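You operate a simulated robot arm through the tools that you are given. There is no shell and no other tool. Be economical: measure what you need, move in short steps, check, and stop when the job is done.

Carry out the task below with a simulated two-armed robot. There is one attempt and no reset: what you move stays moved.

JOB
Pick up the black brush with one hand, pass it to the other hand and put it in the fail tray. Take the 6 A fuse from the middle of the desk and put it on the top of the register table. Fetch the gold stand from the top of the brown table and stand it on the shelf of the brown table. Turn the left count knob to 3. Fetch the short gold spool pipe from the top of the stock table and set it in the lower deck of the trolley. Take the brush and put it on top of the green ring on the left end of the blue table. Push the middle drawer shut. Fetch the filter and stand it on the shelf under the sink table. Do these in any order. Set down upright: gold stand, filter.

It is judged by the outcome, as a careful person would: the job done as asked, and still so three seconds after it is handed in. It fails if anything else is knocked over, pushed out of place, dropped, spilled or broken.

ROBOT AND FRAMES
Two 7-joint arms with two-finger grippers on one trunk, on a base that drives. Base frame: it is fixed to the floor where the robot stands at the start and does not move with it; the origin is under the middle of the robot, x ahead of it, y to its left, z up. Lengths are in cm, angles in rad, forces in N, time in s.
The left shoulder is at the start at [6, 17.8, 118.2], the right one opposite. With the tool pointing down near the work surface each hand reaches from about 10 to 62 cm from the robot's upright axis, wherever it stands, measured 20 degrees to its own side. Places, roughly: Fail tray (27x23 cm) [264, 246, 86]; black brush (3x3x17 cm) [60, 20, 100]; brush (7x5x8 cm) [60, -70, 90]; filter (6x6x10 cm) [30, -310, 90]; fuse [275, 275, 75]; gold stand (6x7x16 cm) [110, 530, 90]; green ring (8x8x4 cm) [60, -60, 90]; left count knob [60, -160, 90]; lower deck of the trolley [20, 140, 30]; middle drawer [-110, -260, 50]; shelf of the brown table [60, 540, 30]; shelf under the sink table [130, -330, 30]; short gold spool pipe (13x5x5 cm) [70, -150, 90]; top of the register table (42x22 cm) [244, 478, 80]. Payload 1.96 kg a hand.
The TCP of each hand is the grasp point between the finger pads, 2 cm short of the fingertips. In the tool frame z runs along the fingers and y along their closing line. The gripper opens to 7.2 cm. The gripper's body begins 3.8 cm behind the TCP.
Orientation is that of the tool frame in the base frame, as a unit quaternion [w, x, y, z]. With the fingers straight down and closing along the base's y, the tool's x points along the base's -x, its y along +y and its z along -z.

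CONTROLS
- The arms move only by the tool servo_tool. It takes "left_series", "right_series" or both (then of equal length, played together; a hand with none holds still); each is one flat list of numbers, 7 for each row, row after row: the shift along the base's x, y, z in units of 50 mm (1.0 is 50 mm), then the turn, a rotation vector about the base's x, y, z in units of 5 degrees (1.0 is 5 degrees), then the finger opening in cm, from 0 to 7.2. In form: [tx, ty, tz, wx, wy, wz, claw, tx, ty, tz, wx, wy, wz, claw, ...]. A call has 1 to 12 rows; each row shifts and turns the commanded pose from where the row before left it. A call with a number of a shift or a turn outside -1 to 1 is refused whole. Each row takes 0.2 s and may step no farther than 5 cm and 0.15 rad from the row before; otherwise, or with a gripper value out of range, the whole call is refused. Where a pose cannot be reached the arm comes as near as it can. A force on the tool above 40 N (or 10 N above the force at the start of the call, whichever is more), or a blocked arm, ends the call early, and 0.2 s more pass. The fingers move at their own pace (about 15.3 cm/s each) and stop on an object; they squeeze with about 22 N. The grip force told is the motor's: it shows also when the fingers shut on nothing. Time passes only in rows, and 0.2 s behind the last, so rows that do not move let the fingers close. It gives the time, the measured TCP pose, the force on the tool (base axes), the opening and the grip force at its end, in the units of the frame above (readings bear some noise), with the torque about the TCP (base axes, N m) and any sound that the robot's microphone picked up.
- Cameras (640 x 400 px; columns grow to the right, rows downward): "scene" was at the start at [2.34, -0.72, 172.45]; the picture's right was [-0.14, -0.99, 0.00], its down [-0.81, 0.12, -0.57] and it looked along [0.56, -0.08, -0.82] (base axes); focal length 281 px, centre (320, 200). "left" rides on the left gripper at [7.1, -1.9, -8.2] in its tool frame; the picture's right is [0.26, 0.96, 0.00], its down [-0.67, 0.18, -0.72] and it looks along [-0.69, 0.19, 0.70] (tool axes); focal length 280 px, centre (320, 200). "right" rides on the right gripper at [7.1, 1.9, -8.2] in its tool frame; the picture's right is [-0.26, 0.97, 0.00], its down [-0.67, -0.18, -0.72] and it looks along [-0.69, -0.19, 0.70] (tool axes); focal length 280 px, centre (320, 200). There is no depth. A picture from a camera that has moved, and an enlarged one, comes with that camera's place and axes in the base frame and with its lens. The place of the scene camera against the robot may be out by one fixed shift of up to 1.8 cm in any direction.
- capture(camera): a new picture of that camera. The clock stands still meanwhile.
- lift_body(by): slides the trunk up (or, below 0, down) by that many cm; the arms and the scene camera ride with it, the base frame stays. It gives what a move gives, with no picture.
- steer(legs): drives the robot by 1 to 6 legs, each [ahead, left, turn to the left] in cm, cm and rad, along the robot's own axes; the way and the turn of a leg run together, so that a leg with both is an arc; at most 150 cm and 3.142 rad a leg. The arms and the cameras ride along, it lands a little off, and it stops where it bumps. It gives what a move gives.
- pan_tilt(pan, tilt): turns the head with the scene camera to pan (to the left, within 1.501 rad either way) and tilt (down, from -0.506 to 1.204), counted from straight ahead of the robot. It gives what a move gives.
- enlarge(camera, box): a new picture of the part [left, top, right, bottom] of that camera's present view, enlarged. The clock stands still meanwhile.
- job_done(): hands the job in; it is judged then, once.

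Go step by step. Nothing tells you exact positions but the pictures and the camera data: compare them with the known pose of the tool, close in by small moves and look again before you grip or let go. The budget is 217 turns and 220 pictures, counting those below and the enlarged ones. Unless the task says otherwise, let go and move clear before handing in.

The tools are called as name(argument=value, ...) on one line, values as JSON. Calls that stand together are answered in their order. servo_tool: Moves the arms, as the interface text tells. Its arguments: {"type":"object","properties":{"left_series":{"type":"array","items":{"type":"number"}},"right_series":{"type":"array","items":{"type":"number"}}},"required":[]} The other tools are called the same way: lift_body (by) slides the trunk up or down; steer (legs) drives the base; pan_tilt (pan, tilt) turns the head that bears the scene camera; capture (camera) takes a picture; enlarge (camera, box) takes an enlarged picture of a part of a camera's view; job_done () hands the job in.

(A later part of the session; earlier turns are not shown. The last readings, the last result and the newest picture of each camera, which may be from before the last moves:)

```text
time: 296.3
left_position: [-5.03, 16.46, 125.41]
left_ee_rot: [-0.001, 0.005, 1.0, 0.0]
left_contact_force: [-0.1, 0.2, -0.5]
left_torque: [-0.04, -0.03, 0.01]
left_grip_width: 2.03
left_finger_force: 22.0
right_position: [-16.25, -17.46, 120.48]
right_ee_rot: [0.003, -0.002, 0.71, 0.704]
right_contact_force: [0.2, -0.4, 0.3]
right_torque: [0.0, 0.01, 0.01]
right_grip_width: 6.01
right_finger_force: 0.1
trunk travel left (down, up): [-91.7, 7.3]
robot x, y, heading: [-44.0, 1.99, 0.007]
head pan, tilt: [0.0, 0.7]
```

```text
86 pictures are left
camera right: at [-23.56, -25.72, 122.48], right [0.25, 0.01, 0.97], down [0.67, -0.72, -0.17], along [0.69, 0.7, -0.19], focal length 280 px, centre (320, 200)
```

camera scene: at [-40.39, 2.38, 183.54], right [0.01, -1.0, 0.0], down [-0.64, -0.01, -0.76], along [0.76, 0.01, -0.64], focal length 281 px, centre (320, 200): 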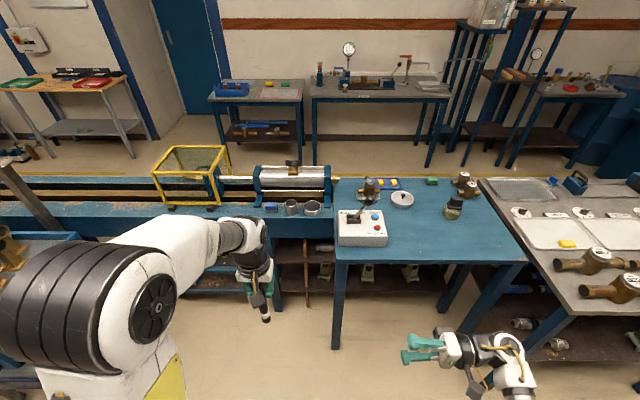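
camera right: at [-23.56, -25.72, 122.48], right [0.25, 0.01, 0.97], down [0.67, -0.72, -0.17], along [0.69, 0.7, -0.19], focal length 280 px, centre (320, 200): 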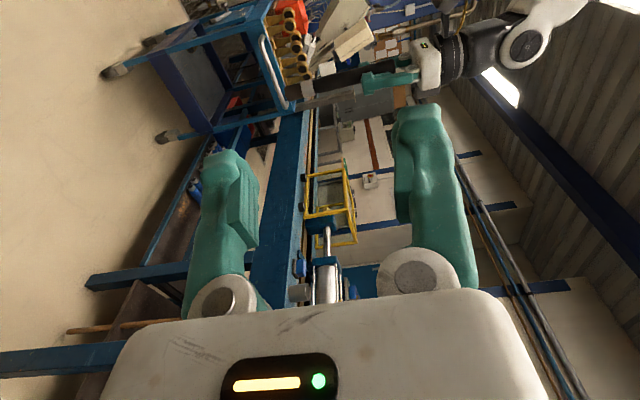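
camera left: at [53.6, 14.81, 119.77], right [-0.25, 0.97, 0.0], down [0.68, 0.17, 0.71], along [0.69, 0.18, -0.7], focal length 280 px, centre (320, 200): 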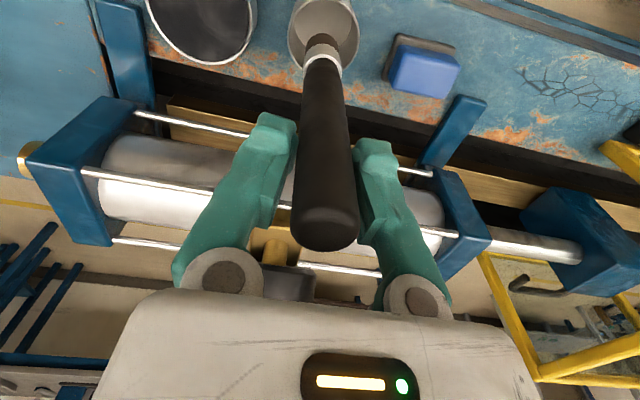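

The right tool's closing line is vertical now, so I roll it 90° to close along x, then bring it up to the lower part of the brush.

servo_tool(right_series=[0, 0, 0, 0, -1, 0, 6, 0, 0, 0, 0, -1, 0, 6, 0, 0, 0, 0, -1, 0, 6, 0, 0, 0, 0, -1, 0, 6, 0, 0, 0, 0, -1, 0, 6, 0, 0, 0, 0, -1, 0, 6, 0, 0, 0, 0, -1, 0, 6, 0, 0, 0, 0, -1, 0, 6, 0, 0, 0, 0, -1, 0, 6, 0, 0, 0, 0, -1, 0, 6, 0, 0, 0, 0, -1, 0, 6, 0, 0, 0, 0, -1, 0, 6])

servo_tool(right_series=[0.4, 0.4, -0.2, 0, -1, 0, 6, 0.4, 0.4, -0.2, 0, -1, 0, 6, 0.4, 0.4, -0.2, 0, -1, 0, 6, 0.4, 0.4, -0.2, 0, -1, 0, 6, 0.4, 0.4, 0, 0, -1, 0, 6, 0.3, 0.4, 0, 0, -1, 0, 6])

capture(camera="right")

capture(camera="scene")

```text
time: 297.0
left_position: [-5.05, 16.28, 125.59]
left_ee_rot: [-0.001, 0.004, 1.0, 0.0]
left_contact_force: [-0.5, -0.1, -0.7]
left_torque: [-0.02, -0.02, 0.01]
left_grip_width: 2.0
left_finger_force: 21.8
right_position: [-16.89, -20.88, 119.01]
right_ee_rot: [0.015, -0.032, 0.767, 0.641]
right_contact_force: [0.6, 0.2, -1.1]
right_torque: [0.0, 0.04, 0.03]
right_grip_width: 6.0
right_finger_force: 0.0
right hand out of reach, approached as far as the arm can: row 1, 2, 3
trunk travel left (down, up): [-91.7, 7.3]
robot x, y, heading: [-44.17, 2.16, 0.008]
head pan, tilt: [0.0, 0.7]
stopped in row 3 (right hand): the arm was blocked; the commanded pose is now the measured one
```

```text
time: 297.5
left_position: [-5.04, 16.34, 125.4]
left_ee_rot: [-0.002, 0.004, 1.0, 0.0]
left_contact_force: [-0.4, -0.9, 0.3]
left_torque: [0.02, -0.01, -0.01]
left_grip_width: 2.03
left_finger_force: 22.3
right_position: [-17.82, -22.43, 114.8]
right_ee_rot: [-0.018, -0.021, 0.828, 0.56]
right_contact_force: [0.1, 0.9, 0.5]
right_torque: [-0.06, 0.05, 0.04]
right_grip_width: 6.0
right_finger_force: 0.1
right hand out of reach, approached as far as the arm can: row 2
trunk travel left (down, up): [-91.7, 7.3]
robot x, y, heading: [-44.23, 2.39, 0.009]
head pan, tilt: [0.0, 0.7]
stopped in row 2 (right hand): the arm was blocked; the commanded pose is now the measured one
```

```text
85 pictures are left
camera right: at [-24.49, -29.68, 119.88], right [0.25, 0.38, 0.89], down [0.71, -0.69, 0.09], along [0.65, 0.61, -0.44], focal length 280 px, centre (320, 200)
```

right: 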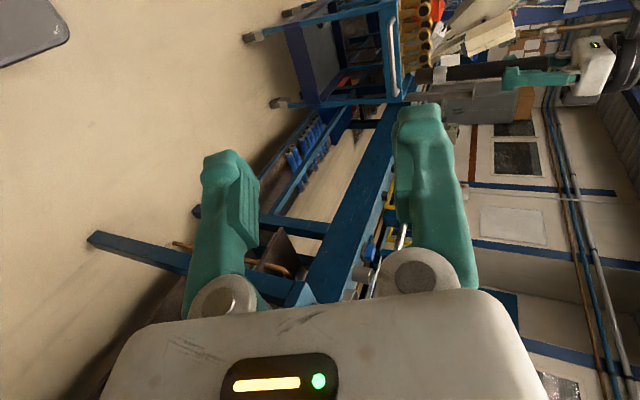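

```text
84 pictures are left
camera scene: at [-40.44, 2.24, 183.54], right [0.01, -1.0, 0.0], down [-0.64, -0.01, -0.77], along [0.77, 0.01, -0.64], focal length 281 px, centre (320, 200)
```

scene: 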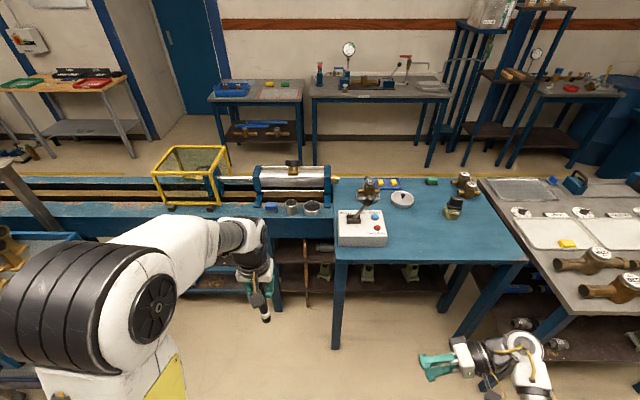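

That roll is blocked at the wrist. Instead I'll use the drawer-pushing posture (right tool pointing forward), which I know works: undo the turn, then pitch forward below the brush.

servo_tool(right_series=[0.2, 0.2, 0, -1, 0, 0, 6, 0.2, 0.2, 0, -1, 0, 0, 6, 0.2, 0.2, 0, -1, 0, 0, 6, 0.2, 0.2, 0, -1, 0, 0, 6, 0.2, 0, 0, -1, 0, 0, 6, 0.2, 0, 0, -1, 0, 0, 6, 0, 0, 0, -1, 0, 0, 6, 0, 0, 0, -1, 0, 0, 6, 0, 0, 0, -1, 0, 0, 6, 0, 0, 0, -1, 0, 0, 6, 0, 0, 0, -1, 0, 0, 6, 0, 0, 0, -1, 0, 0, 6])

servo_tool(right_series=[0, 0, 0, -1, 0, 0, 6, 0, 0, 0, -0.6, 0, 0, 6, 0.2, 0, -0.4, 0, -1, 0, 6, 0.2, 0, -0.4, 0, -1, 0, 6, 0.2, 0, -0.4, 0, -1, 0, 6, 0.2, 0, -0.4, 0, -1, 0, 6, 0.2, 0, -0.4, 0, -1, 0, 6, 0.2, 0, 0, 0, -1, 0, 6, 0.2, 0, 0, 0, -1, 0, 6, 0.2, 0, 0, 0, -1, 0, 6, 0.2, 0, 0, 0, -1, 0, 6, 0.2, 0, 0, 0, -1, 0, 6])

servo_tool(right_series=[0.2, 0, 0, 0, -1, 0, 6, 0.2, 0, 0, 0, -1, 0, 6, 0, 0, 0, 0, -1, 0, 6, 0, 0, 0, 0, -1, 0, 6, 0, 0, 0, 0, -1, 0, 6, 0, 0, 0, 0, -1, 0, 6, 0, 0, 0, 0, -1, 0, 6, 0, 0, 0, 0, -1, 0, 6])

capture(camera="scene")

```text
time: 300.1
left_position: [-5.01, 16.5, 125.42]
left_ee_rot: [-0.001, 0.004, 1.0, 0.0]
left_contact_force: [0.0, 0.6, 0.2]
left_torque: [-0.03, -0.05, 0.02]
left_grip_width: 2.01
left_finger_force: 22.0
right_position: [-11.53, -18.17, 115.05]
right_ee_rot: [-0.025, -0.009, 0.997, 0.071]
right_contact_force: [-0.1, 0.2, -0.2]
right_torque: [-0.02, -0.02, 0.03]
right_grip_width: 6.0
right_finger_force: 0.1
trunk travel left (down, up): [-91.7, 7.3]
robot x, y, heading: [-44.04, 2.17, 0.008]
head pan, tilt: [0.0, 0.7]
```

```text
time: 302.7
left_position: [-4.98, 16.42, 125.48]
left_ee_rot: [-0.001, 0.005, 1.0, 0.0]
left_contact_force: [0.2, -0.4, 1.2]
left_torque: [0.02, 0.0, 0.01]
left_grip_width: 1.98
left_finger_force: 21.9
right_position: [-1.66, -18.39, 104.93]
right_ee_rot: [0.4, -0.008, 0.917, -0.001]
right_contact_force: [0.2, 0.8, 0.1]
right_torque: [0.01, -0.01, 0.0]
right_grip_width: 6.01
right_finger_force: 0.0
trunk travel left (down, up): [-91.7, 7.3]
robot x, y, heading: [-44.35, 2.06, 0.008]
head pan, tilt: [0.0, 0.7]
```

```text
time: 304.5
left_position: [-5.02, 16.31, 125.41]
left_ee_rot: [0.0, 0.004, 1.0, 0.0]
left_contact_force: [0.5, -0.1, -0.4]
left_torque: [-0.02, 0.01, 0.0]
left_grip_width: 2.0
left_finger_force: 22.1
right_position: [0.43, -18.35, 104.92]
right_ee_rot: [0.689, -0.007, 0.724, -0.004]
right_contact_force: [0.0, -0.5, 0.1]
right_torque: [0.02, -0.02, 0.02]
right_grip_width: 6.0
right_finger_force: 0.0
trunk travel left (down, up): [-91.7, 7.3]
robot x, y, heading: [-44.4, 1.83, 0.011]
head pan, tilt: [0.0, 0.7]
```

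```text
83 pictures are left
camera scene: at [-40.34, 2.37, 183.53], right [0.01, -1.0, 0.0], down [-0.64, -0.01, -0.76], along [0.76, 0.01, -0.64], focal length 281 px, centre (320, 200)
```

scene: 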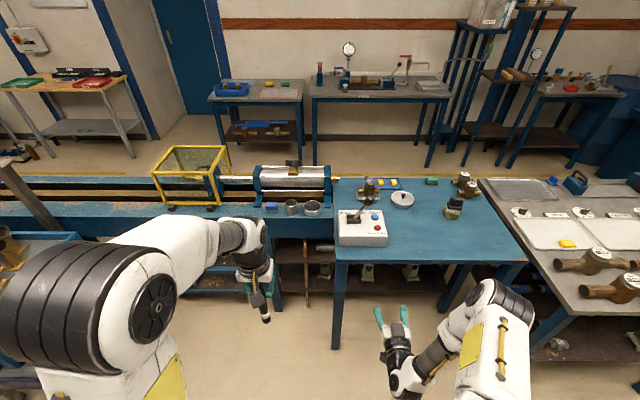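

servo_tool(left_series=[0.4, -0.4, 0, 0, 0, 0, 1, 0.4, -0.4, 0, 0, 0, 0, 1, 0.4, -0.4, 0, 0, 0, 0, 1, 0, -0.4, 0, 0, 0, 0, 1, 0, 0, 0, 0, 0, 0, 1, 0, 0, 0, 0, 0, 0, 1], right_series=[0, 0.85, 0, 0, 0, 0, 6, 0, 0.85, 0, 0, 0, 0, 6, 0, 0.85, 0, 0, 0, 0, 6, 0, 0.85, 0, 0, 0, 0, 6, 0, 0.85, 0, 0, 0, 0, 6, 0, 0.85, 0, 0, 0, 0, 6])

capture(camera="right")

capture(camera="scene")

capture(camera="left")

```text
time: 305.9
left_position: [1.0, 8.68, 125.45]
left_ee_rot: [0.0, 0.004, 1.0, -0.001]
left_contact_force: [-0.2, 0.7, 0.1]
left_torque: [0.0, 0.03, 0.0]
left_grip_width: 2.0
left_finger_force: 21.7
right_position: [0.2, 7.3, 104.97]
right_ee_rot: [0.689, -0.008, 0.725, -0.005]
right_contact_force: [0.6, -0.4, -0.8]
right_torque: [0.0, 0.0, -0.03]
right_grip_width: 6.01
right_finger_force: 0.0
trunk travel left (down, up): [-91.7, 7.3]
robot x, y, heading: [-43.88, 1.93, 0.008]
head pan, tilt: [0.0, 0.7]
```

```text
82 pictures are left
camera right: at [-8.38, 9.1, 98.28], right [0.01, 0.97, 0.24], down [-0.68, -0.17, 0.71], along [0.73, -0.17, 0.66], focal length 280 px, centre (320, 200)
```

right: 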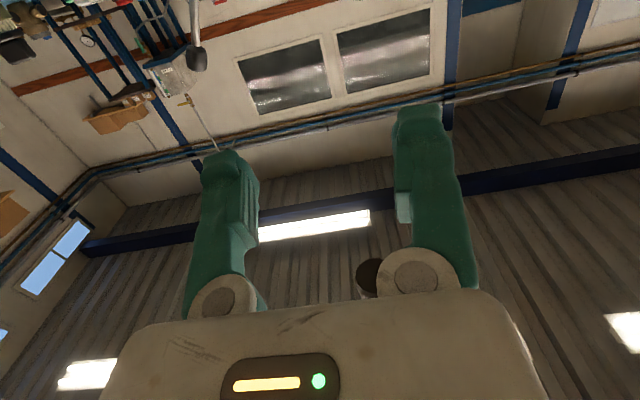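

```text
81 pictures are left
camera scene: at [-40.39, 2.6, 183.53], right [0.01, -1.0, 0.0], down [-0.64, -0.01, -0.76], along [0.76, 0.01, -0.64], focal length 281 px, centre (320, 200)
```

scene: 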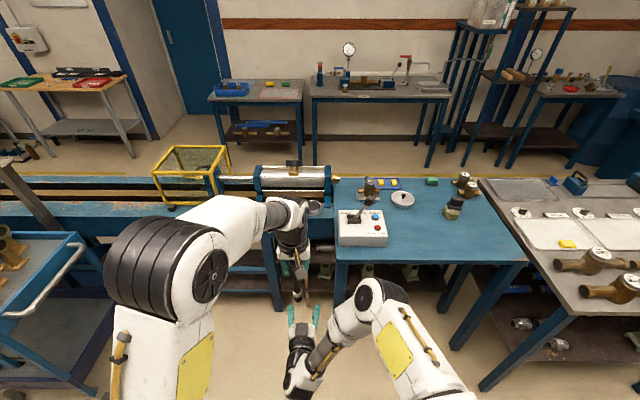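

```text
80 pictures are left
camera left: at [-5.96, 6.82, 133.59], right [-0.25, 0.97, 0.0], down [0.68, 0.18, 0.71], along [0.69, 0.18, -0.7], focal length 280 px, centre (320, 200)
```

left: 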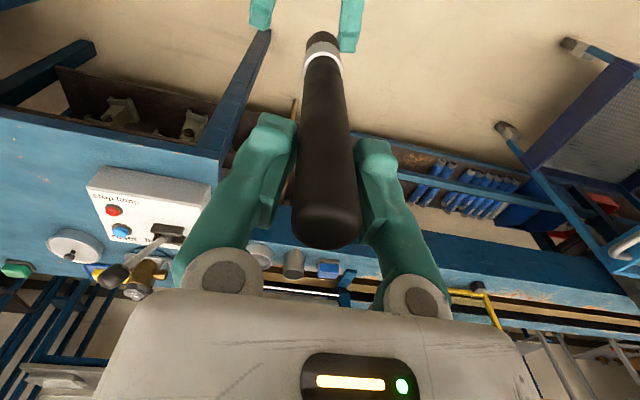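

servo_tool(right_series=[0.14, 0.27, 0, 0, 0, 0, 6, 0, 0, 0.6, 0, 0, 0, 6, 0, 0, 0.6, 0, 0, 0, 6, 0, 0, 0.6, 0, 0, 0, 6, 0, 0, 0.5, 0, 0, 0, 6, 0, 0, 0, 0, 0, 0, 6])

capture(camera="right")

capture(camera="left")

```text
time: 307.3
left_position: [1.03, 8.62, 125.36]
left_ee_rot: [-0.001, 0.003, 1.0, 0.001]
left_contact_force: [-0.7, 0.4, -0.5]
left_torque: [-0.01, 0.01, -0.05]
left_grip_width: 1.98
left_finger_force: 22.2
right_position: [0.9, 8.6, 116.61]
right_ee_rot: [0.688, -0.006, 0.726, -0.005]
right_contact_force: [-0.6, -0.1, -0.8]
right_torque: [-0.03, 0.03, -0.02]
right_grip_width: 5.99
right_finger_force: 0.1
trunk travel left (down, up): [-91.7, 7.3]
robot x, y, heading: [-43.97, 2.24, 0.005]
head pan, tilt: [0.0, 0.7]
```

```text
79 pictures are left
camera right: at [-7.71, 10.33, 109.95], right [0.01, 0.97, 0.25], down [-0.68, -0.17, 0.71], along [0.73, -0.17, 0.66], focal length 280 px, centre (320, 200)
```

right: 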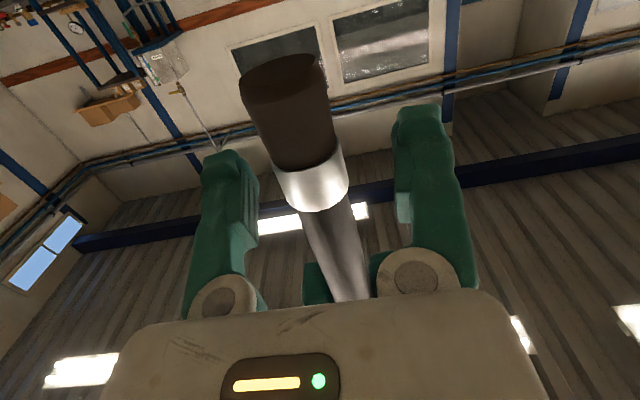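

```text
78 pictures are left
camera left: at [-5.93, 6.64, 133.59], right [-0.25, 0.97, 0.0], down [0.68, 0.18, 0.71], along [0.69, 0.18, -0.7], focal length 280 px, centre (320, 200)
```

left: 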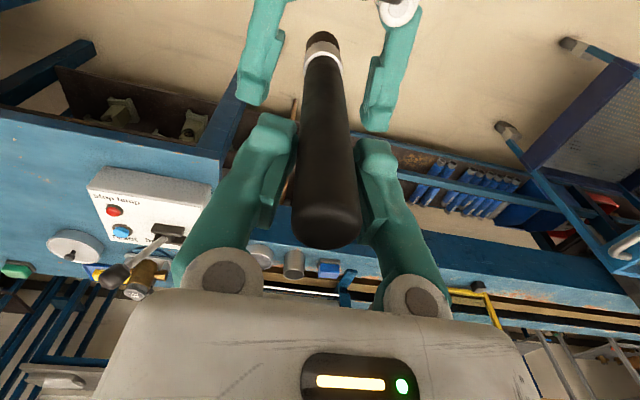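

The brush is between the right fingers. Close the right hand on it, then let the left go and lift it away.

servo_tool(right_series=[0, 0, 0, 0, 0, 0, 1, 0, 0, 0, 0, 0, 0, 1, 0, 0, 0, 0, 0, 0, 1, 0, 0, 0, 0, 0, 0, 1])

servo_tool(left_series=[0, 0, 0, 0, 0, 0, 4, 0, 0, 0, 0, 0, 0, 4, 0, 0, 0.4, 0, 0, 0, 4, -0.2, 0.2, 0.4, 0, 0, 0, 4, -0.5, 0.7, 0, 0, 0, 0, 4, -0.5, 0.7, 0, 0, 0, 0, 4, -0.4, 0.7, 0, 0, 0, 0, 4])

capture(camera="right")

capture(camera="scene")

```text
time: 308.3
left_position: [0.91, 8.54, 125.4]
left_ee_rot: [-0.001, 0.005, 1.0, 0.0]
left_contact_force: [-1.4, 0.8, -1.3]
left_torque: [0.04, 0.01, 0.01]
left_grip_width: 2.0
left_finger_force: 21.9
right_position: [0.89, 8.59, 116.59]
right_ee_rot: [0.689, -0.007, 0.725, -0.005]
right_contact_force: [-0.2, -1.9, 0.9]
right_torque: [0.05, 0.02, -0.04]
right_grip_width: 1.3
right_finger_force: 21.6
trunk travel left (down, up): [-91.7, 7.3]
robot x, y, heading: [-44.31, 1.87, 0.008]
head pan, tilt: [0.0, 0.7]
```

```text
time: 309.9
left_position: [-7.33, 20.02, 128.0]
left_ee_rot: [-0.001, 0.005, 1.0, 0.0]
left_contact_force: [-0.4, 0.3, 0.2]
left_torque: [0.01, -0.02, 0.02]
left_grip_width: 4.01
left_finger_force: 0.1
left hand out of reach, approached as far as the arm can: row 3, 4
right_position: [0.83, 8.6, 116.57]
right_ee_rot: [0.69, -0.007, 0.724, -0.005]
right_contact_force: [0.5, 1.0, 0.3]
right_torque: [-0.01, -0.01, -0.07]
right_grip_width: 1.34
right_finger_force: 22.4
trunk travel left (down, up): [-91.7, 7.3]
robot x, y, heading: [-43.97, 2.05, 0.011]
head pan, tilt: [0.0, 0.7]
```

```text
77 pictures are left
camera right: at [-7.8, 10.42, 109.95], right [0.01, 0.97, 0.25], down [-0.68, -0.17, 0.71], along [0.73, -0.17, 0.66], focal length 280 px, centre (320, 200)
```

right: 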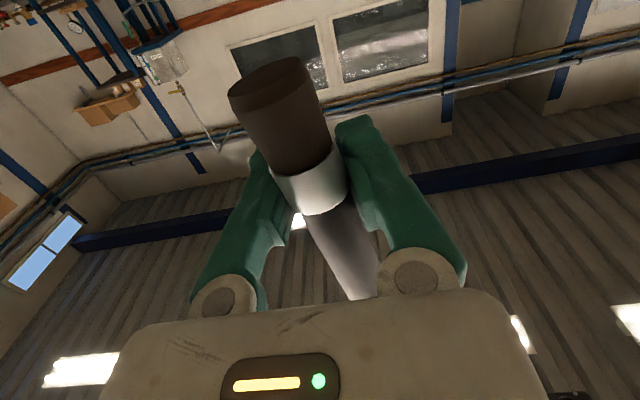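

```text
76 pictures are left
camera scene: at [-40.52, 2.49, 183.53], right [0.01, -1.0, 0.0], down [-0.64, -0.01, -0.77], along [0.77, 0.01, -0.64], focal length 281 px, centre (320, 200)
```

scene: 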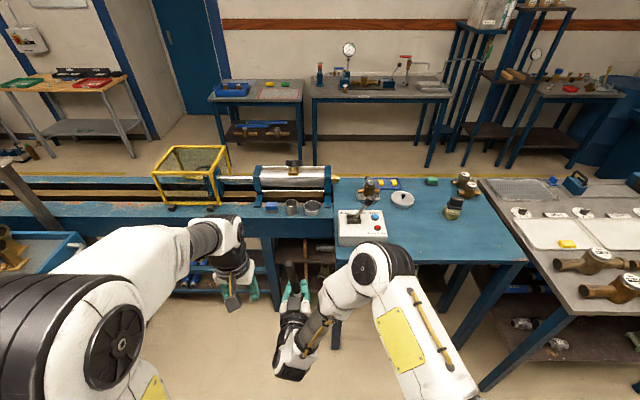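

Hand-over done. I turn the right tool down again (brush becomes horizontal), then drive round to the fail tray.

servo_tool(right_series=[0, -0.4, 0, 0, 1, 0, 1, 0, -0.4, 0, 0, 1, 0, 1, 0, -0.4, 0, 0, 1, 0, 1, 0, -0.4, 0, 0, 1, 0, 1, 0, -0.4, 0, 0, 1, 0, 1, 0, -0.4, 0, 0, 1, 0, 1, 0, -0.4, 0, 0, 1, 0, 1, -0.2, -0.4, 0, 0, 1, 0, 1, -0.2, 0, 0, 0, 1, 0, 1, -0.2, 0, 0, 0, 1, 0, 1, -0.2, 0, 0, 0, 1, 0, 1, -0.2, 0, 0, 0, 1, 0, 1])

servo_tool(right_series=[-0.2, 0, 0, 0, 1, 0, 1, -0.2, 0, 0, 0, 1, 0, 1, -0.2, 0, 0, 0, 1, 0, 1, 0, 0, 0, 0, 1, 0, 1, 0, 0, 0, 0, 1, 0, 1, 0, 0, 0, 0, 0.5, 0, 1])

capture(camera="right")

steer(legs=[[-16, 0, 0], [0, -150, 0], [0, -88, 0], [105, 0, 0], [100, 0, 0], [0, 0, 1.56]])

pan_tilt(pan=0.0, tilt=0.4)

capture(camera="scene")

```text
time: 312.5
left_position: [-7.29, 20.0, 128.0]
left_ee_rot: [-0.001, 0.005, 1.0, 0.0]
left_contact_force: [0.2, -0.4, 0.6]
left_torque: [0.0, 0.01, 0.01]
left_grip_width: 3.98
left_finger_force: 0.1
right_position: [-4.06, -7.24, 116.37]
right_ee_rot: [0.235, -0.008, 0.972, 0.0]
right_contact_force: [-0.6, -0.2, 0.6]
right_torque: [0.01, 0.01, -0.03]
right_grip_width: 1.32
right_finger_force: 22.4
trunk travel left (down, up): [-91.7, 7.3]
robot x, y, heading: [-44.61, 2.02, 0.006]
head pan, tilt: [0.0, 0.7]
```

```text
time: 313.9
left_position: [-7.16, 19.86, 128.0]
left_ee_rot: [-0.001, 0.005, 1.0, 0.0]
left_contact_force: [0.1, 1.8, 0.1]
left_torque: [0.01, 0.02, -0.01]
left_grip_width: 4.01
left_finger_force: 0.1
right_position: [-6.1, -7.69, 116.36]
right_ee_rot: [0.029, -0.008, 1.0, -0.005]
right_contact_force: [0.0, -1.0, 1.4]
right_torque: [-0.03, -0.01, 0.0]
right_grip_width: 1.33
right_finger_force: 21.8
right hand out of reach, approached as far as the arm can: row 2
trunk travel left (down, up): [-91.7, 7.3]
robot x, y, heading: [-43.87, 2.17, 0.008]
head pan, tilt: [0.0, 0.7]
```

```text
75 pictures are left
camera right: at [-13.79, -5.86, 124.23], right [0.25, 0.97, 0.0], down [0.63, -0.17, 0.75], along [0.73, -0.18, -0.66], focal length 280 px, centre (320, 200)
```

right: 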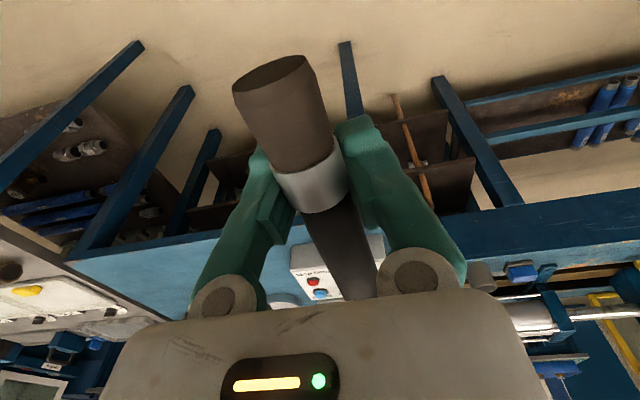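

```text
time: 340.2
left_position: [132.29, -199.34, 128.08]
left_ee_rot: [0.0, -0.685, 0.729, -0.001]
left_contact_force: [0.4, -0.8, 0.0]
left_torque: [0.0, 0.0, 0.01]
left_grip_width: 3.99
left_finger_force: 0.0
right_position: [159.97, -199.84, 116.36]
right_ee_rot: [0.025, -0.694, 0.719, 0.015]
right_contact_force: [0.1, 0.3, 0.0]
right_torque: [-0.01, 0.01, 0.01]
right_grip_width: 1.18
right_finger_force: 22.0
trunk travel left (down, up): [-91.7, 7.3]
robot x, y, heading: [148.43, -236.92, 1.53]
head pan, tilt: [0.0, 0.7]
```

```text
time: 341.0
left_position: [132.3, -199.46, 128.06]
left_ee_rot: [0.0, -0.685, 0.728, -0.001]
left_contact_force: [-0.2, 0.6, 0.2]
left_torque: [-0.01, 0.0, 0.05]
left_grip_width: 4.02
left_finger_force: 0.1
right_position: [159.95, -199.84, 116.43]
right_ee_rot: [0.025, -0.694, 0.72, 0.016]
right_contact_force: [0.3, 0.2, 1.3]
right_torque: [0.01, -0.03, 0.02]
right_grip_width: 1.21
right_finger_force: 21.8
trunk travel left (down, up): [-91.7, 7.3]
robot x, y, heading: [148.54, -236.99, 1.527]
head pan, tilt: [0.0, 0.4]
```

```text
74 pictures are left
camera scene: at [149.58, -233.67, 186.21], right [1.0, -0.04, 0.0], down [-0.02, -0.39, -0.92], along [0.04, 0.92, -0.39], focal length 281 px, centre (320, 200)
```

scene: 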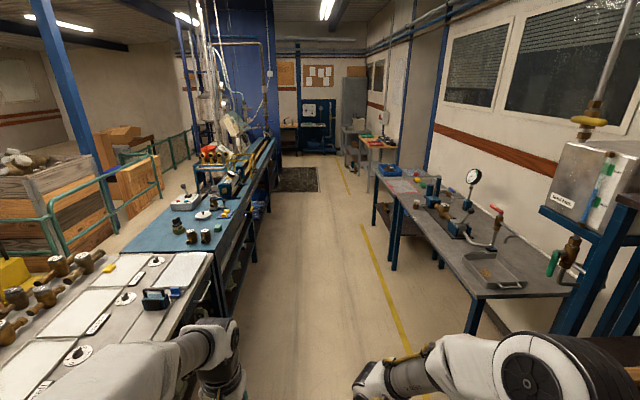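

steer(legs=[[0, 0, 0.04], [150, 0, 0], [150, 0, 0], [150, 0, 0], [20, 0, 0], [0, 0, -1.3]])

pan_tilt(pan=-0.1, tilt=0.5)

capture(camera="scene")

capture(camera="right")

```text
time: 367.4
left_position: [175.05, 262.97, 128.06]
left_ee_rot: [-0.001, -0.132, 0.991, 0.0]
left_contact_force: [0.3, -0.2, -1.1]
left_torque: [0.01, -0.04, 0.02]
left_grip_width: 3.99
left_finger_force: 0.1
right_position: [183.45, 236.72, 116.41]
right_ee_rot: [0.03, -0.142, 0.989, -0.002]
right_contact_force: [-0.8, -0.2, 0.3]
right_torque: [0.03, 0.03, 0.02]
right_grip_width: 1.12
right_finger_force: 22.3
trunk travel left (down, up): [-91.7, 7.3]
robot x, y, heading: [144.18, 235.65, 0.286]
head pan, tilt: [0.0, 0.4]
```

```text
time: 368.1
left_position: [175.02, 262.84, 128.11]
left_ee_rot: [-0.001, -0.132, 0.991, 0.0]
left_contact_force: [0.1, 0.1, 0.8]
left_torque: [0.02, 0.0, -0.02]
left_grip_width: 4.01
left_finger_force: 0.0
right_position: [183.46, 236.63, 116.37]
right_ee_rot: [0.03, -0.144, 0.989, -0.001]
right_contact_force: [-0.4, -0.3, 0.7]
right_torque: [0.01, -0.01, 0.01]
right_grip_width: 1.13
right_finger_force: 21.9
trunk travel left (down, up): [-91.7, 7.3]
robot x, y, heading: [144.01, 235.45, 0.28]
head pan, tilt: [-0.099, 0.499]
```

```text
73 pictures are left
camera scene: at [148.72, 236.07, 185.31], right [0.18, -0.98, 0.0], down [-0.47, -0.09, -0.88], along [0.86, 0.16, -0.48], focal length 281 px, centre (320, 200)
```

scene: 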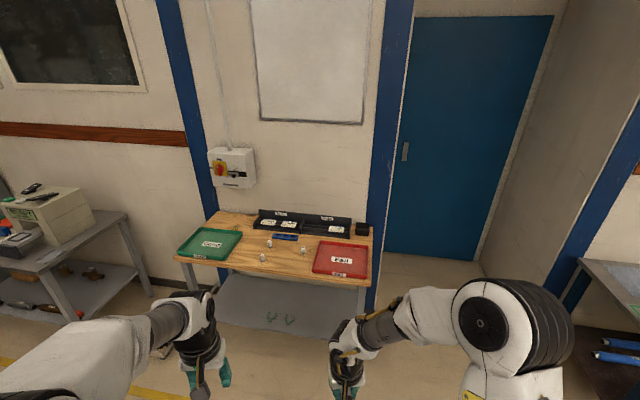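

```text
72 pictures are left
camera right: at [175.57, 236.4, 124.22], right [-0.02, 1.0, 0.0], down [0.65, 0.01, 0.76], along [0.76, 0.02, -0.66], focal length 280 px, centre (320, 200)
```

right: 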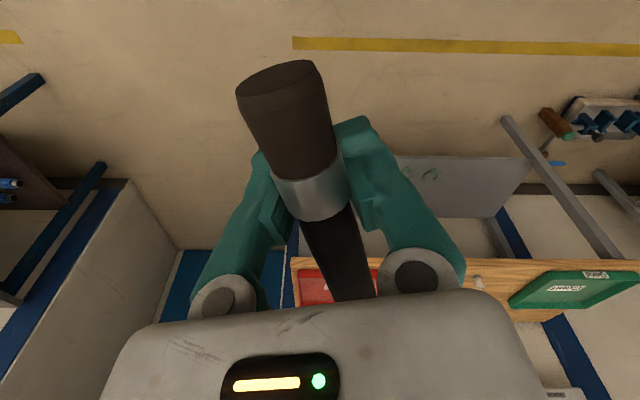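

The red fail tray is at about (265,247,86) with fuses left of it. I drive up to the desk.

steer(legs=[[0, 0, -0.28], [0, 28, 0], [58, 0, 0]])

pan_tilt(pan=0.0, tilt=0.75)

capture(camera="scene")

capture(camera="right")

```text
time: 373.9
left_position: [239.69, 281.96, 128.05]
left_ee_rot: [-0.001, 0.004, 1.0, -0.001]
left_contact_force: [0.7, 0.3, -0.4]
left_torque: [-0.02, 0.01, -0.01]
left_grip_width: 4.0
left_finger_force: 0.0
right_position: [240.77, 254.43, 116.52]
right_ee_rot: [0.03, -0.008, 0.999, -0.007]
right_contact_force: [-0.1, -0.9, 0.0]
right_torque: [0.02, 0.0, -0.01]
right_grip_width: 1.11
right_finger_force: 22.2
trunk travel left (down, up): [-91.7, 7.3]
robot x, y, heading: [202.66, 264.17, 0.011]
head pan, tilt: [-0.099, 0.499]
```

```text
time: 374.7
left_position: [239.81, 282.0, 127.95]
left_ee_rot: [-0.001, 0.005, 1.0, 0.0]
left_contact_force: [0.5, 0.2, 0.0]
left_torque: [0.0, 0.0, 0.03]
left_grip_width: 4.0
left_finger_force: 0.0
right_position: [240.82, 254.44, 116.39]
right_ee_rot: [0.029, -0.008, 1.0, -0.006]
right_contact_force: [-0.3, 0.1, -0.3]
right_torque: [-0.04, 0.03, -0.03]
right_grip_width: 1.09
right_finger_force: 21.3
trunk travel left (down, up): [-91.7, 7.3]
robot x, y, heading: [202.94, 264.15, 0.011]
head pan, tilt: [0.0, 0.75]
```

```text
71 pictures are left
camera scene: at [206.46, 264.43, 183.11], right [0.01, -1.0, 0.0], down [-0.68, -0.01, -0.73], along [0.73, 0.01, -0.68], focal length 281 px, centre (320, 200)
```

scene: 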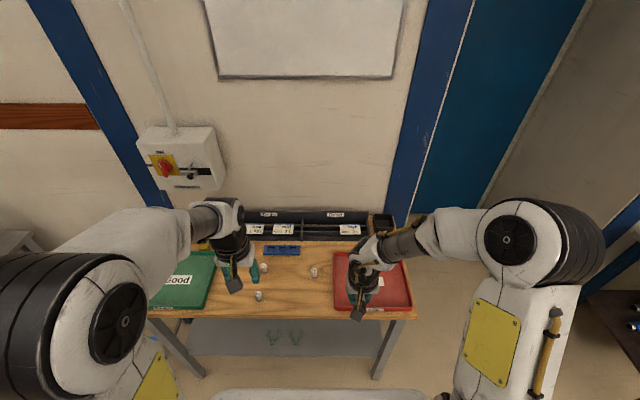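

```text
70 pictures are left
camera right: at [233.2, 256.28, 124.2], right [0.25, 0.97, 0.0], down [0.63, -0.16, 0.76], along [0.73, -0.18, -0.66], focal length 280 px, centre (320, 200)
```

right: 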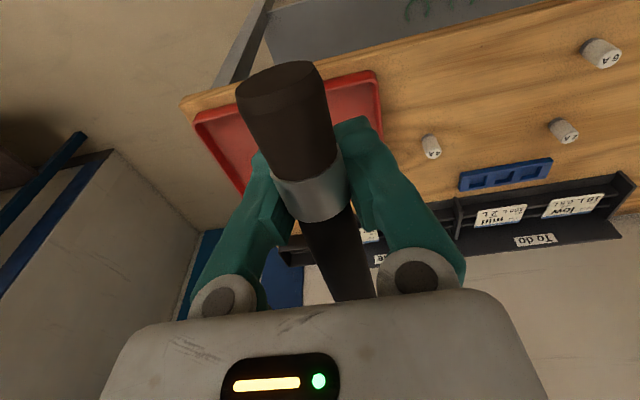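

servo_tool(right_series=[0, -0.3, -0.6, 0, 0, 0, 1, 0.4, -0.3, -0.6, 0, 0, 0, 1, 0.6, -0.3, -0.5, 0, 0, 0, 1, 0.6, -0.3, -0.5, 0, 0, 0, 1, 0.7, -0.3, -0.5, 0, 0, 0, 1, 0.7, -0.2, -0.5, 0, 0, 0, 1, 0.6, 0, 0, 0, 0, 0, 1, 0, 0, 0, 0, 0, 0, 1])

capture(camera="right")

enlarge(camera="scene", box=[220, 220, 420, 345])

```text
time: 376.5
left_position: [239.7, 281.97, 128.0]
left_ee_rot: [-0.002, 0.005, 1.0, -0.001]
left_contact_force: [0.4, -0.4, 0.9]
left_torque: [-0.01, 0.05, 0.0]
left_grip_width: 3.98
left_finger_force: 0.0
right_position: [259.02, 245.89, 100.35]
right_ee_rot: [0.029, -0.007, 1.0, -0.006]
right_contact_force: [-0.1, 0.6, -0.7]
right_torque: [0.0, 0.02, 0.01]
right_grip_width: 1.16
right_finger_force: 10.6
trunk travel left (down, up): [-91.7, 7.3]
robot x, y, heading: [202.72, 263.79, 0.008]
head pan, tilt: [0.0, 0.75]
```

```text
69 pictures are left
camera right: at [251.22, 247.79, 108.22], right [0.25, 0.97, 0.0], down [0.63, -0.16, 0.76], along [0.73, -0.18, -0.66], focal length 280 px, centre (320, 200)
```

right: 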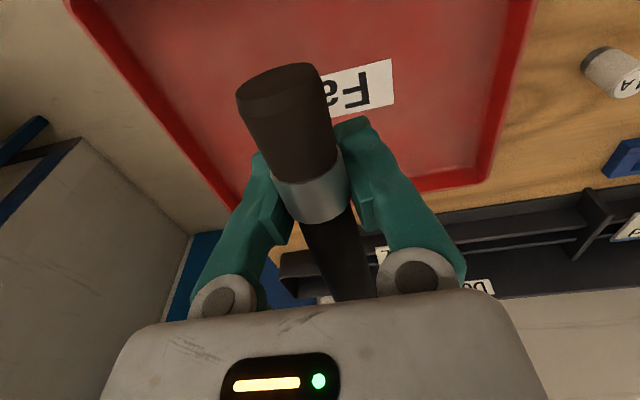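

```text
3.20 times, centred on (320, 282) of scene
camera zoom: at [206.34, 264.41, 183.11], right [0.01, -1.0, 0.0], down [-0.68, -0.01, -0.73], along [0.73, 0.01, -0.68], focal length 898 px, centre (320, -64)
```

zoom: 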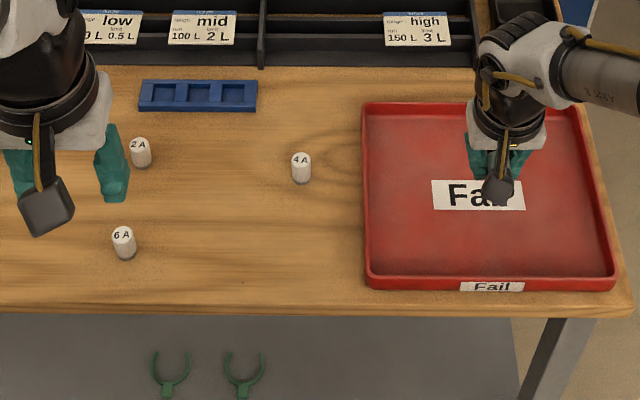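

servo_tool(right_series=[0, 0.05, -0.6, 0, 0, 0, 1, 0, 0, -0.6, 0, 0, 0, 1, 0, 0, -0.5, 0, 0, 0, 1, 0, 0, -0.3, 0, 0, 0, 1, 0, 0, 0, 0, 0, 0, 1])

capture(camera="right")

```text
time: 377.7
left_position: [239.68, 281.94, 128.14]
left_ee_rot: [-0.001, 0.004, 1.0, 0.0]
left_contact_force: [0.1, -0.4, 0.6]
left_torque: [0.01, 0.02, -0.01]
left_grip_width: 3.98
left_finger_force: 0.1
right_position: [258.86, 246.12, 90.29]
right_ee_rot: [0.029, -0.007, 1.0, -0.006]
right_contact_force: [0.1, -0.5, -0.1]
right_torque: [0.02, 0.05, 0.01]
right_grip_width: 1.14
right_finger_force: 1.3
trunk travel left (down, up): [-91.7, 7.3]
robot x, y, heading: [202.95, 264.17, 0.007]
head pan, tilt: [0.0, 0.75]
```

```text
67 pictures are left
camera right: at [251.17, 247.94, 98.08], right [0.25, 0.97, 0.0], down [0.63, -0.16, 0.76], along [0.73, -0.18, -0.65], focal length 280 px, centre (320, 200)
```

right: 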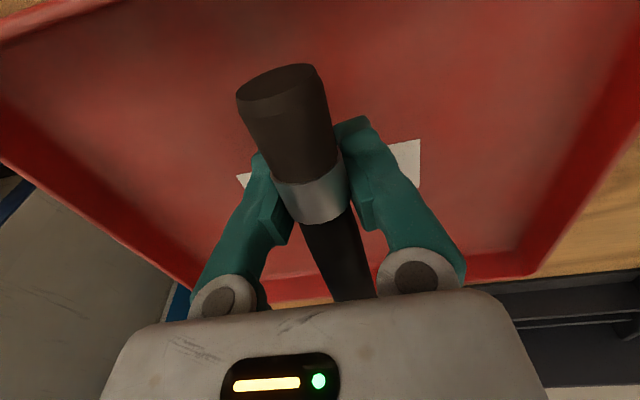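

servo_tool(right_series=[0, 0, -0.15, 0, 0, 0, 0.6, 0, 0, -0.15, 0, 0, 0, 0.6, 0, 0, -0.15, 0, 0, 0, 0.6, 0, 0, -0.15, 0, 0, 0, 0.6, 0, 0, -0.15, 0, 0, 0, 0.6])

capture(camera="right")

```text
time: 379.0
left_position: [239.17, 282.14, 128.21]
left_ee_rot: [0.002, 0.005, 1.0, 0.0]
left_contact_force: [0.0, -0.4, 1.0]
left_torque: [0.01, 0.02, 0.0]
left_grip_width: 4.0
left_finger_force: 0.2
right_position: [258.95, 246.03, 87.45]
right_ee_rot: [0.038, -0.007, 0.999, -0.006]
right_contact_force: [-10.3, 2.9, 30.3]
right_torque: [0.46, 0.35, 0.04]
right_grip_width: 1.06
right_finger_force: 22.0
trunk travel left (down, up): [-91.7, 7.3]
robot x, y, heading: [203.13, 264.44, 0.006]
head pan, tilt: [0.0, 0.75]
stopped in row 5 (right hand): the force on the tool passed its limit at 46 N (the readings are from after the stop); the commanded pose is now the measured one
```

```text
66 pictures are left
camera right: at [251.09, 248.07, 95.05], right [0.25, 0.97, 0.01], down [0.62, -0.16, 0.77], along [0.74, -0.19, -0.64], focal length 280 px, centre (320, 200)
```

right: 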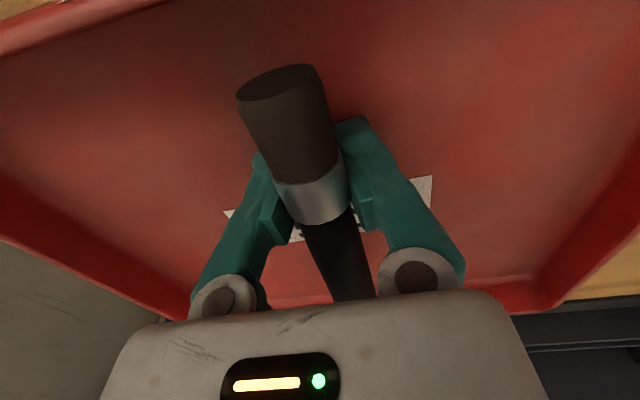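

Fingertips touch the tray floor; release the brush and rise.

servo_tool(right_series=[0, 0, 0.03, 0, 0, 0, 2, 0, 0, 0, 0, 0, 0, 3.5, 0, 0, 0, 0, 0, 0, 4, 0, 0, 0.3, 0, 0, 0, 4, 0, 0, 0.6, 0, 0, 0, 4, 0, 0, 0.8, 0, 0, 0, 4, 0, 0, 0.8, 0, 0, 0, 4])

capture(camera="right")

```text
time: 380.6
left_position: [239.85, 282.07, 127.97]
left_ee_rot: [-0.001, 0.005, 1.0, 0.0]
left_contact_force: [-0.3, -0.3, 0.1]
left_torque: [-0.01, 0.0, 0.02]
left_grip_width: 4.03
left_finger_force: 0.0
right_position: [259.09, 246.05, 99.63]
right_ee_rot: [0.034, -0.007, 0.999, -0.005]
right_contact_force: [-0.4, 0.1, -0.7]
right_torque: [-0.03, 0.02, 0.02]
right_grip_width: 4.0
right_finger_force: 0.0
trunk travel left (down, up): [-91.7, 7.3]
robot x, y, heading: [202.88, 264.02, 0.011]
head pan, tilt: [0.0, 0.75]
```

```text
65 pictures are left
camera right: at [251.34, 248.04, 107.29], right [0.25, 0.97, 0.0], down [0.63, -0.16, 0.76], along [0.74, -0.19, -0.65], focal length 280 px, centre (320, 200)
```

right: 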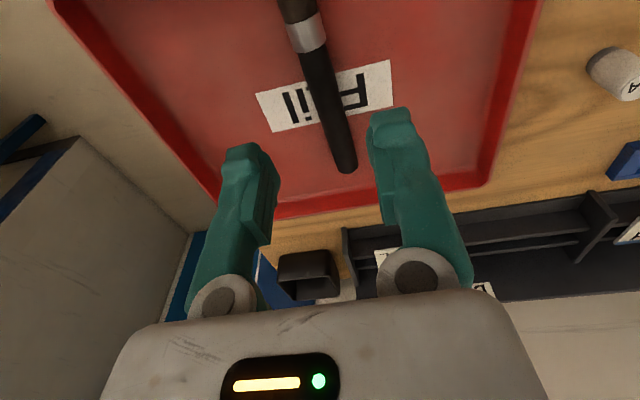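

Brush lies in the fail tray. Right hand goes back up; left hand moves to look at the 6 A fuse (front-left one).

servo_tool(right_series=[0, -0.1, 0.8, 0, 0, 0, 4, -0.4, -0.2, 0.8, 0, 0, 0, 4, -0.8, -0.2, 0, 0, 0, 0, 4, -0.8, -0.2, 0, 0, 0, 0, 4, -0.8, -0.2, 0, 0, 0, 0, 4], left_series=[0.2, 0.3, -0.5, 0, 0, 0, 4, 0.2, 0.3, -0.5, 0, 0, 0, 4, 0.1, 0.3, -0.5, 0, 0, 0, 4, 0.1, 0.1, -0.5, 0, 0, 0, 4, 0, 0, -0.4, 0, 0, 0, 4])

capture(camera="left")

```text
time: 381.8
left_position: [242.77, 287.11, 116.01]
left_ee_rot: [-0.001, 0.004, 1.0, 0.0]
left_contact_force: [-0.9, -1.1, -1.1]
left_torque: [-0.02, -0.02, -0.01]
left_grip_width: 4.01
left_finger_force: 0.1
right_position: [245.02, 241.62, 107.72]
right_ee_rot: [0.035, -0.007, 0.999, -0.007]
right_contact_force: [-0.3, 0.0, -0.7]
right_torque: [0.01, -0.02, -0.04]
right_grip_width: 3.98
right_finger_force: 0.1
trunk travel left (down, up): [-91.7, 7.3]
robot x, y, heading: [202.95, 264.35, 0.01]
head pan, tilt: [0.0, 0.75]
```

```text
64 pictures are left
camera left: at [235.74, 285.31, 124.13], right [-0.25, 0.97, 0.0], down [0.68, 0.18, 0.71], along [0.69, 0.18, -0.7], focal length 280 px, centre (320, 200)
```

left: 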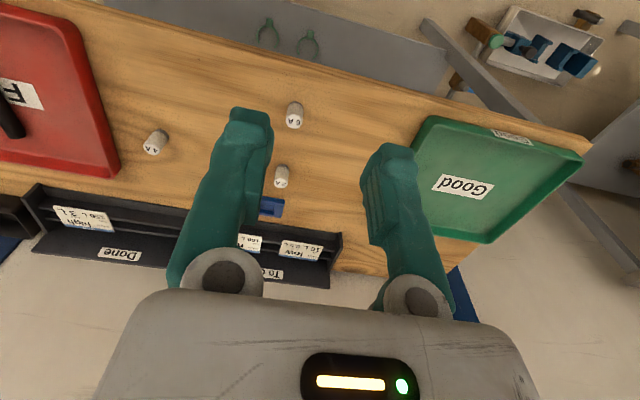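

servo_tool(left_series=[0.4, 0, -0.6, 0, 0, 0, 4, 0.6, 0, -0.6, 0, 0, 0, 4, 0.7, 0, -0.6, 0, 0, 0, 4, 0.7, 0, -0.4, 0, 0, 0, 4, 0, 0, -0.4, 0, 0, 0, 4, 0, 0, 0, 0, 0, 0, 4])

capture(camera="left")

```text
time: 383.2
left_position: [254.53, 286.92, 103.05]
left_ee_rot: [-0.002, 0.004, 1.0, 0.0]
left_contact_force: [0.5, -0.5, 0.6]
left_torque: [0.0, 0.0, 0.01]
left_grip_width: 3.98
left_finger_force: 0.0
right_position: [245.21, 241.48, 107.7]
right_ee_rot: [0.034, -0.006, 0.999, -0.007]
right_contact_force: [-0.7, -0.2, -0.7]
right_torque: [-0.04, 0.01, -0.02]
right_grip_width: 4.03
right_finger_force: 0.0
trunk travel left (down, up): [-91.7, 7.3]
robot x, y, heading: [202.69, 263.96, 0.01]
head pan, tilt: [0.0, 0.75]
```

```text
63 pictures are left
camera left: at [247.63, 285.02, 111.15], right [-0.25, 0.97, 0.0], down [0.68, 0.18, 0.71], along [0.69, 0.18, -0.7], focal length 280 px, centre (320, 200)
```

left: 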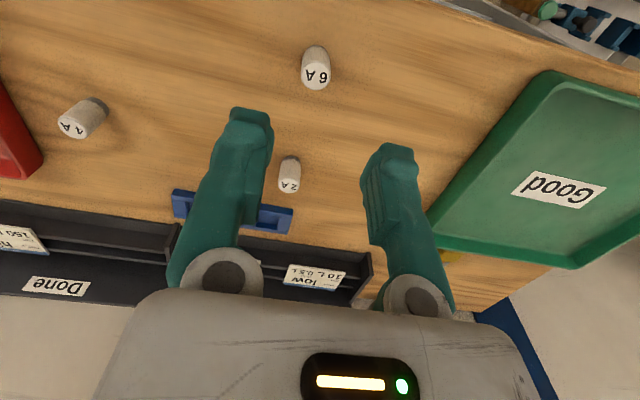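

servo_tool(left_series=[0.42, 0.02, -0.5, 0, 0, 0, 4, 0, 0, -0.8, 0, 0, 0, 4, 0, 0, -0.7, 0, 0, 0, 4, 0, 0, 0, 0, 0, 0, 4])

capture(camera="left")

```text
time: 384.2
left_position: [256.88, 287.13, 92.94]
left_ee_rot: [-0.001, 0.004, 1.0, 0.0]
left_contact_force: [0.9, -0.7, -0.3]
left_torque: [0.01, 0.0, 0.01]
left_grip_width: 4.02
left_finger_force: 0.0
right_position: [245.18, 241.69, 107.7]
right_ee_rot: [0.034, -0.007, 0.999, -0.007]
right_contact_force: [0.7, 0.5, 0.0]
right_torque: [0.02, 0.01, -0.01]
right_grip_width: 4.0
right_finger_force: 0.0
trunk travel left (down, up): [-91.7, 7.3]
robot x, y, heading: [202.68, 264.51, 0.008]
head pan, tilt: [0.0, 0.75]
```

```text
62 pictures are left
camera left: at [249.91, 285.2, 101.09], right [-0.25, 0.97, 0.0], down [0.68, 0.18, 0.71], along [0.69, 0.18, -0.7], focal length 280 px, centre (320, 200)
```

left: 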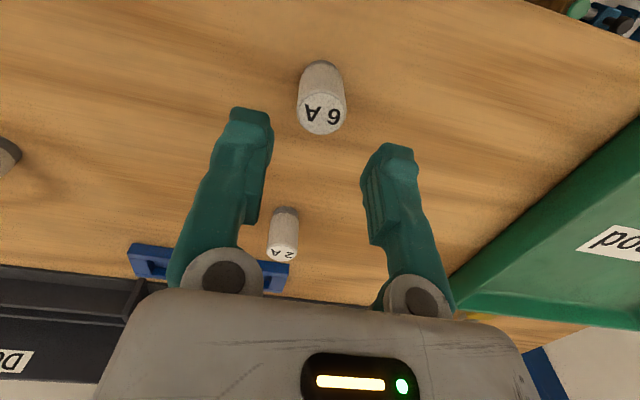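

servo_tool(left_series=[-0.03, 0, -0.5, 0, 0, 0, 4, 0, 0, -0.44, 0, 0, 0, 4, 0, 0, 0, 0, 0, 0, 4, 0, 0, 0, 0, 0, 0, 1, 0, 0, 0, 0, 0, 0, 1, 0, 0, 0, 0, 0, 0, 1, 0, 0, 0.5, 0, 0, 0, 1, 0, 0, 0.8, 0, 0, 0, 1, 0, 0, 0.8, 0, 0, 0, 1])

capture(camera="left")

```text
time: 386.2
left_position: [256.76, 287.2, 98.89]
left_ee_rot: [-0.001, 0.004, 1.0, 0.0]
left_contact_force: [0.1, 1.4, -0.2]
left_torque: [0.0, -0.05, 0.02]
left_grip_width: 2.2
left_finger_force: 22.5
right_position: [245.22, 241.52, 107.69]
right_ee_rot: [0.035, -0.007, 0.999, -0.007]
right_contact_force: [0.2, 0.4, 0.5]
right_torque: [0.0, -0.01, -0.01]
right_grip_width: 3.97
right_finger_force: 0.0
trunk travel left (down, up): [-91.7, 7.3]
robot x, y, heading: [203.11, 264.43, 0.014]
head pan, tilt: [0.0, 0.75]
```

```text
61 pictures are left
camera left: at [249.78, 285.24, 107.2], right [-0.25, 0.97, 0.0], down [0.68, 0.18, 0.71], along [0.69, 0.18, -0.7], focal length 280 px, centre (320, 200)
```

left: 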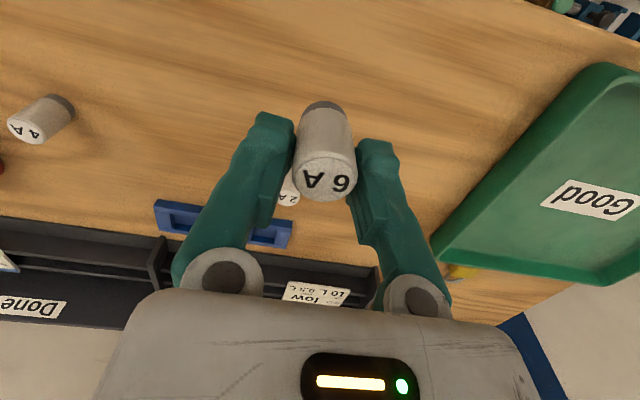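

Got the 6 A fuse. Retract and drive along to the register table.

servo_tool(left_series=[-0.3, 0, 0.8, 0, 0, 0, 1, -0.6, 0, 0.7, 0, 0, 0, 1, -0.8, 0, 0.3, 0, 0, 0, 1, -0.8, 0, 0, 0, 0, 0, 1])

steer(legs=[[-52, 0, 0], [0, 140, 0], [0, 58, 0]])

pan_tilt(pan=0.1, tilt=0.5)

capture(camera="scene")

```text
time: 387.2
left_position: [243.92, 286.91, 107.8]
left_ee_rot: [0.0, 0.004, 1.0, 0.001]
left_contact_force: [0.8, 1.1, -0.6]
left_torque: [-0.01, -0.01, -0.02]
left_grip_width: 2.2
left_finger_force: 21.9
right_position: [245.04, 241.56, 107.62]
right_ee_rot: [0.035, -0.007, 0.999, -0.007]
right_contact_force: [1.1, 0.2, -0.2]
right_torque: [0.0, 0.01, -0.01]
right_grip_width: 4.01
right_finger_force: 0.0
trunk travel left (down, up): [-91.7, 7.3]
robot x, y, heading: [202.94, 263.83, 0.01]
head pan, tilt: [0.0, 0.75]
```

```text
time: 399.8
left_position: [191.62, 485.61, 107.8]
left_ee_rot: [0.0, 0.01, 1.0, -0.001]
left_contact_force: [0.6, -0.2, 0.1]
left_torque: [0.0, 0.0, 0.0]
left_grip_width: 2.11
left_finger_force: 22.1
right_position: [192.2, 440.28, 107.59]
right_ee_rot: [0.034, -0.001, 0.999, -0.006]
right_contact_force: [0.8, 0.2, -0.2]
right_torque: [0.02, -0.01, 0.02]
right_grip_width: 3.99
right_finger_force: 0.1
trunk travel left (down, up): [-91.7, 7.3]
robot x, y, heading: [150.25, 463.42, -0.002]
head pan, tilt: [0.0, 0.75]
```

```text
time: 400.5
left_position: [191.69, 485.78, 107.87]
left_ee_rot: [-0.001, 0.011, 1.0, -0.001]
left_contact_force: [-0.3, 0.3, -0.4]
left_torque: [-0.01, 0.0, 0.04]
left_grip_width: 2.15
left_finger_force: 21.4
right_position: [192.26, 440.36, 107.69]
right_ee_rot: [0.034, 0.0, 0.999, -0.006]
right_contact_force: [1.1, 0.3, -0.4]
right_torque: [-0.02, 0.03, 0.02]
right_grip_width: 4.0
right_finger_force: 0.1
trunk travel left (down, up): [-91.7, 7.3]
robot x, y, heading: [150.05, 463.24, -0.007]
head pan, tilt: [0.099, 0.499]
```

```text
60 pictures are left
camera scene: at [154.44, 464.65, 185.3], right [0.1, -1.0, 0.0], down [-0.48, -0.05, -0.88], along [0.87, 0.09, -0.48], focal length 281 px, centre (320, 200)
```

scene: 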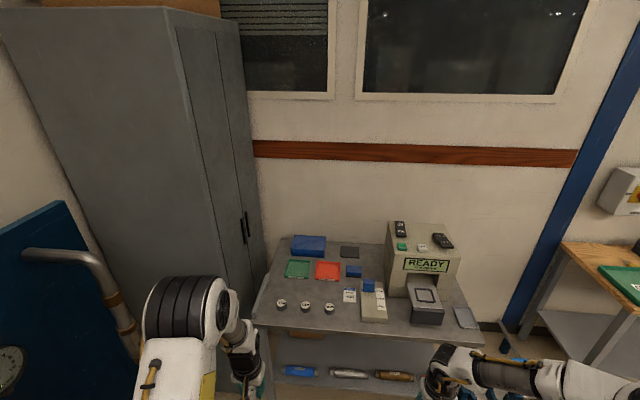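

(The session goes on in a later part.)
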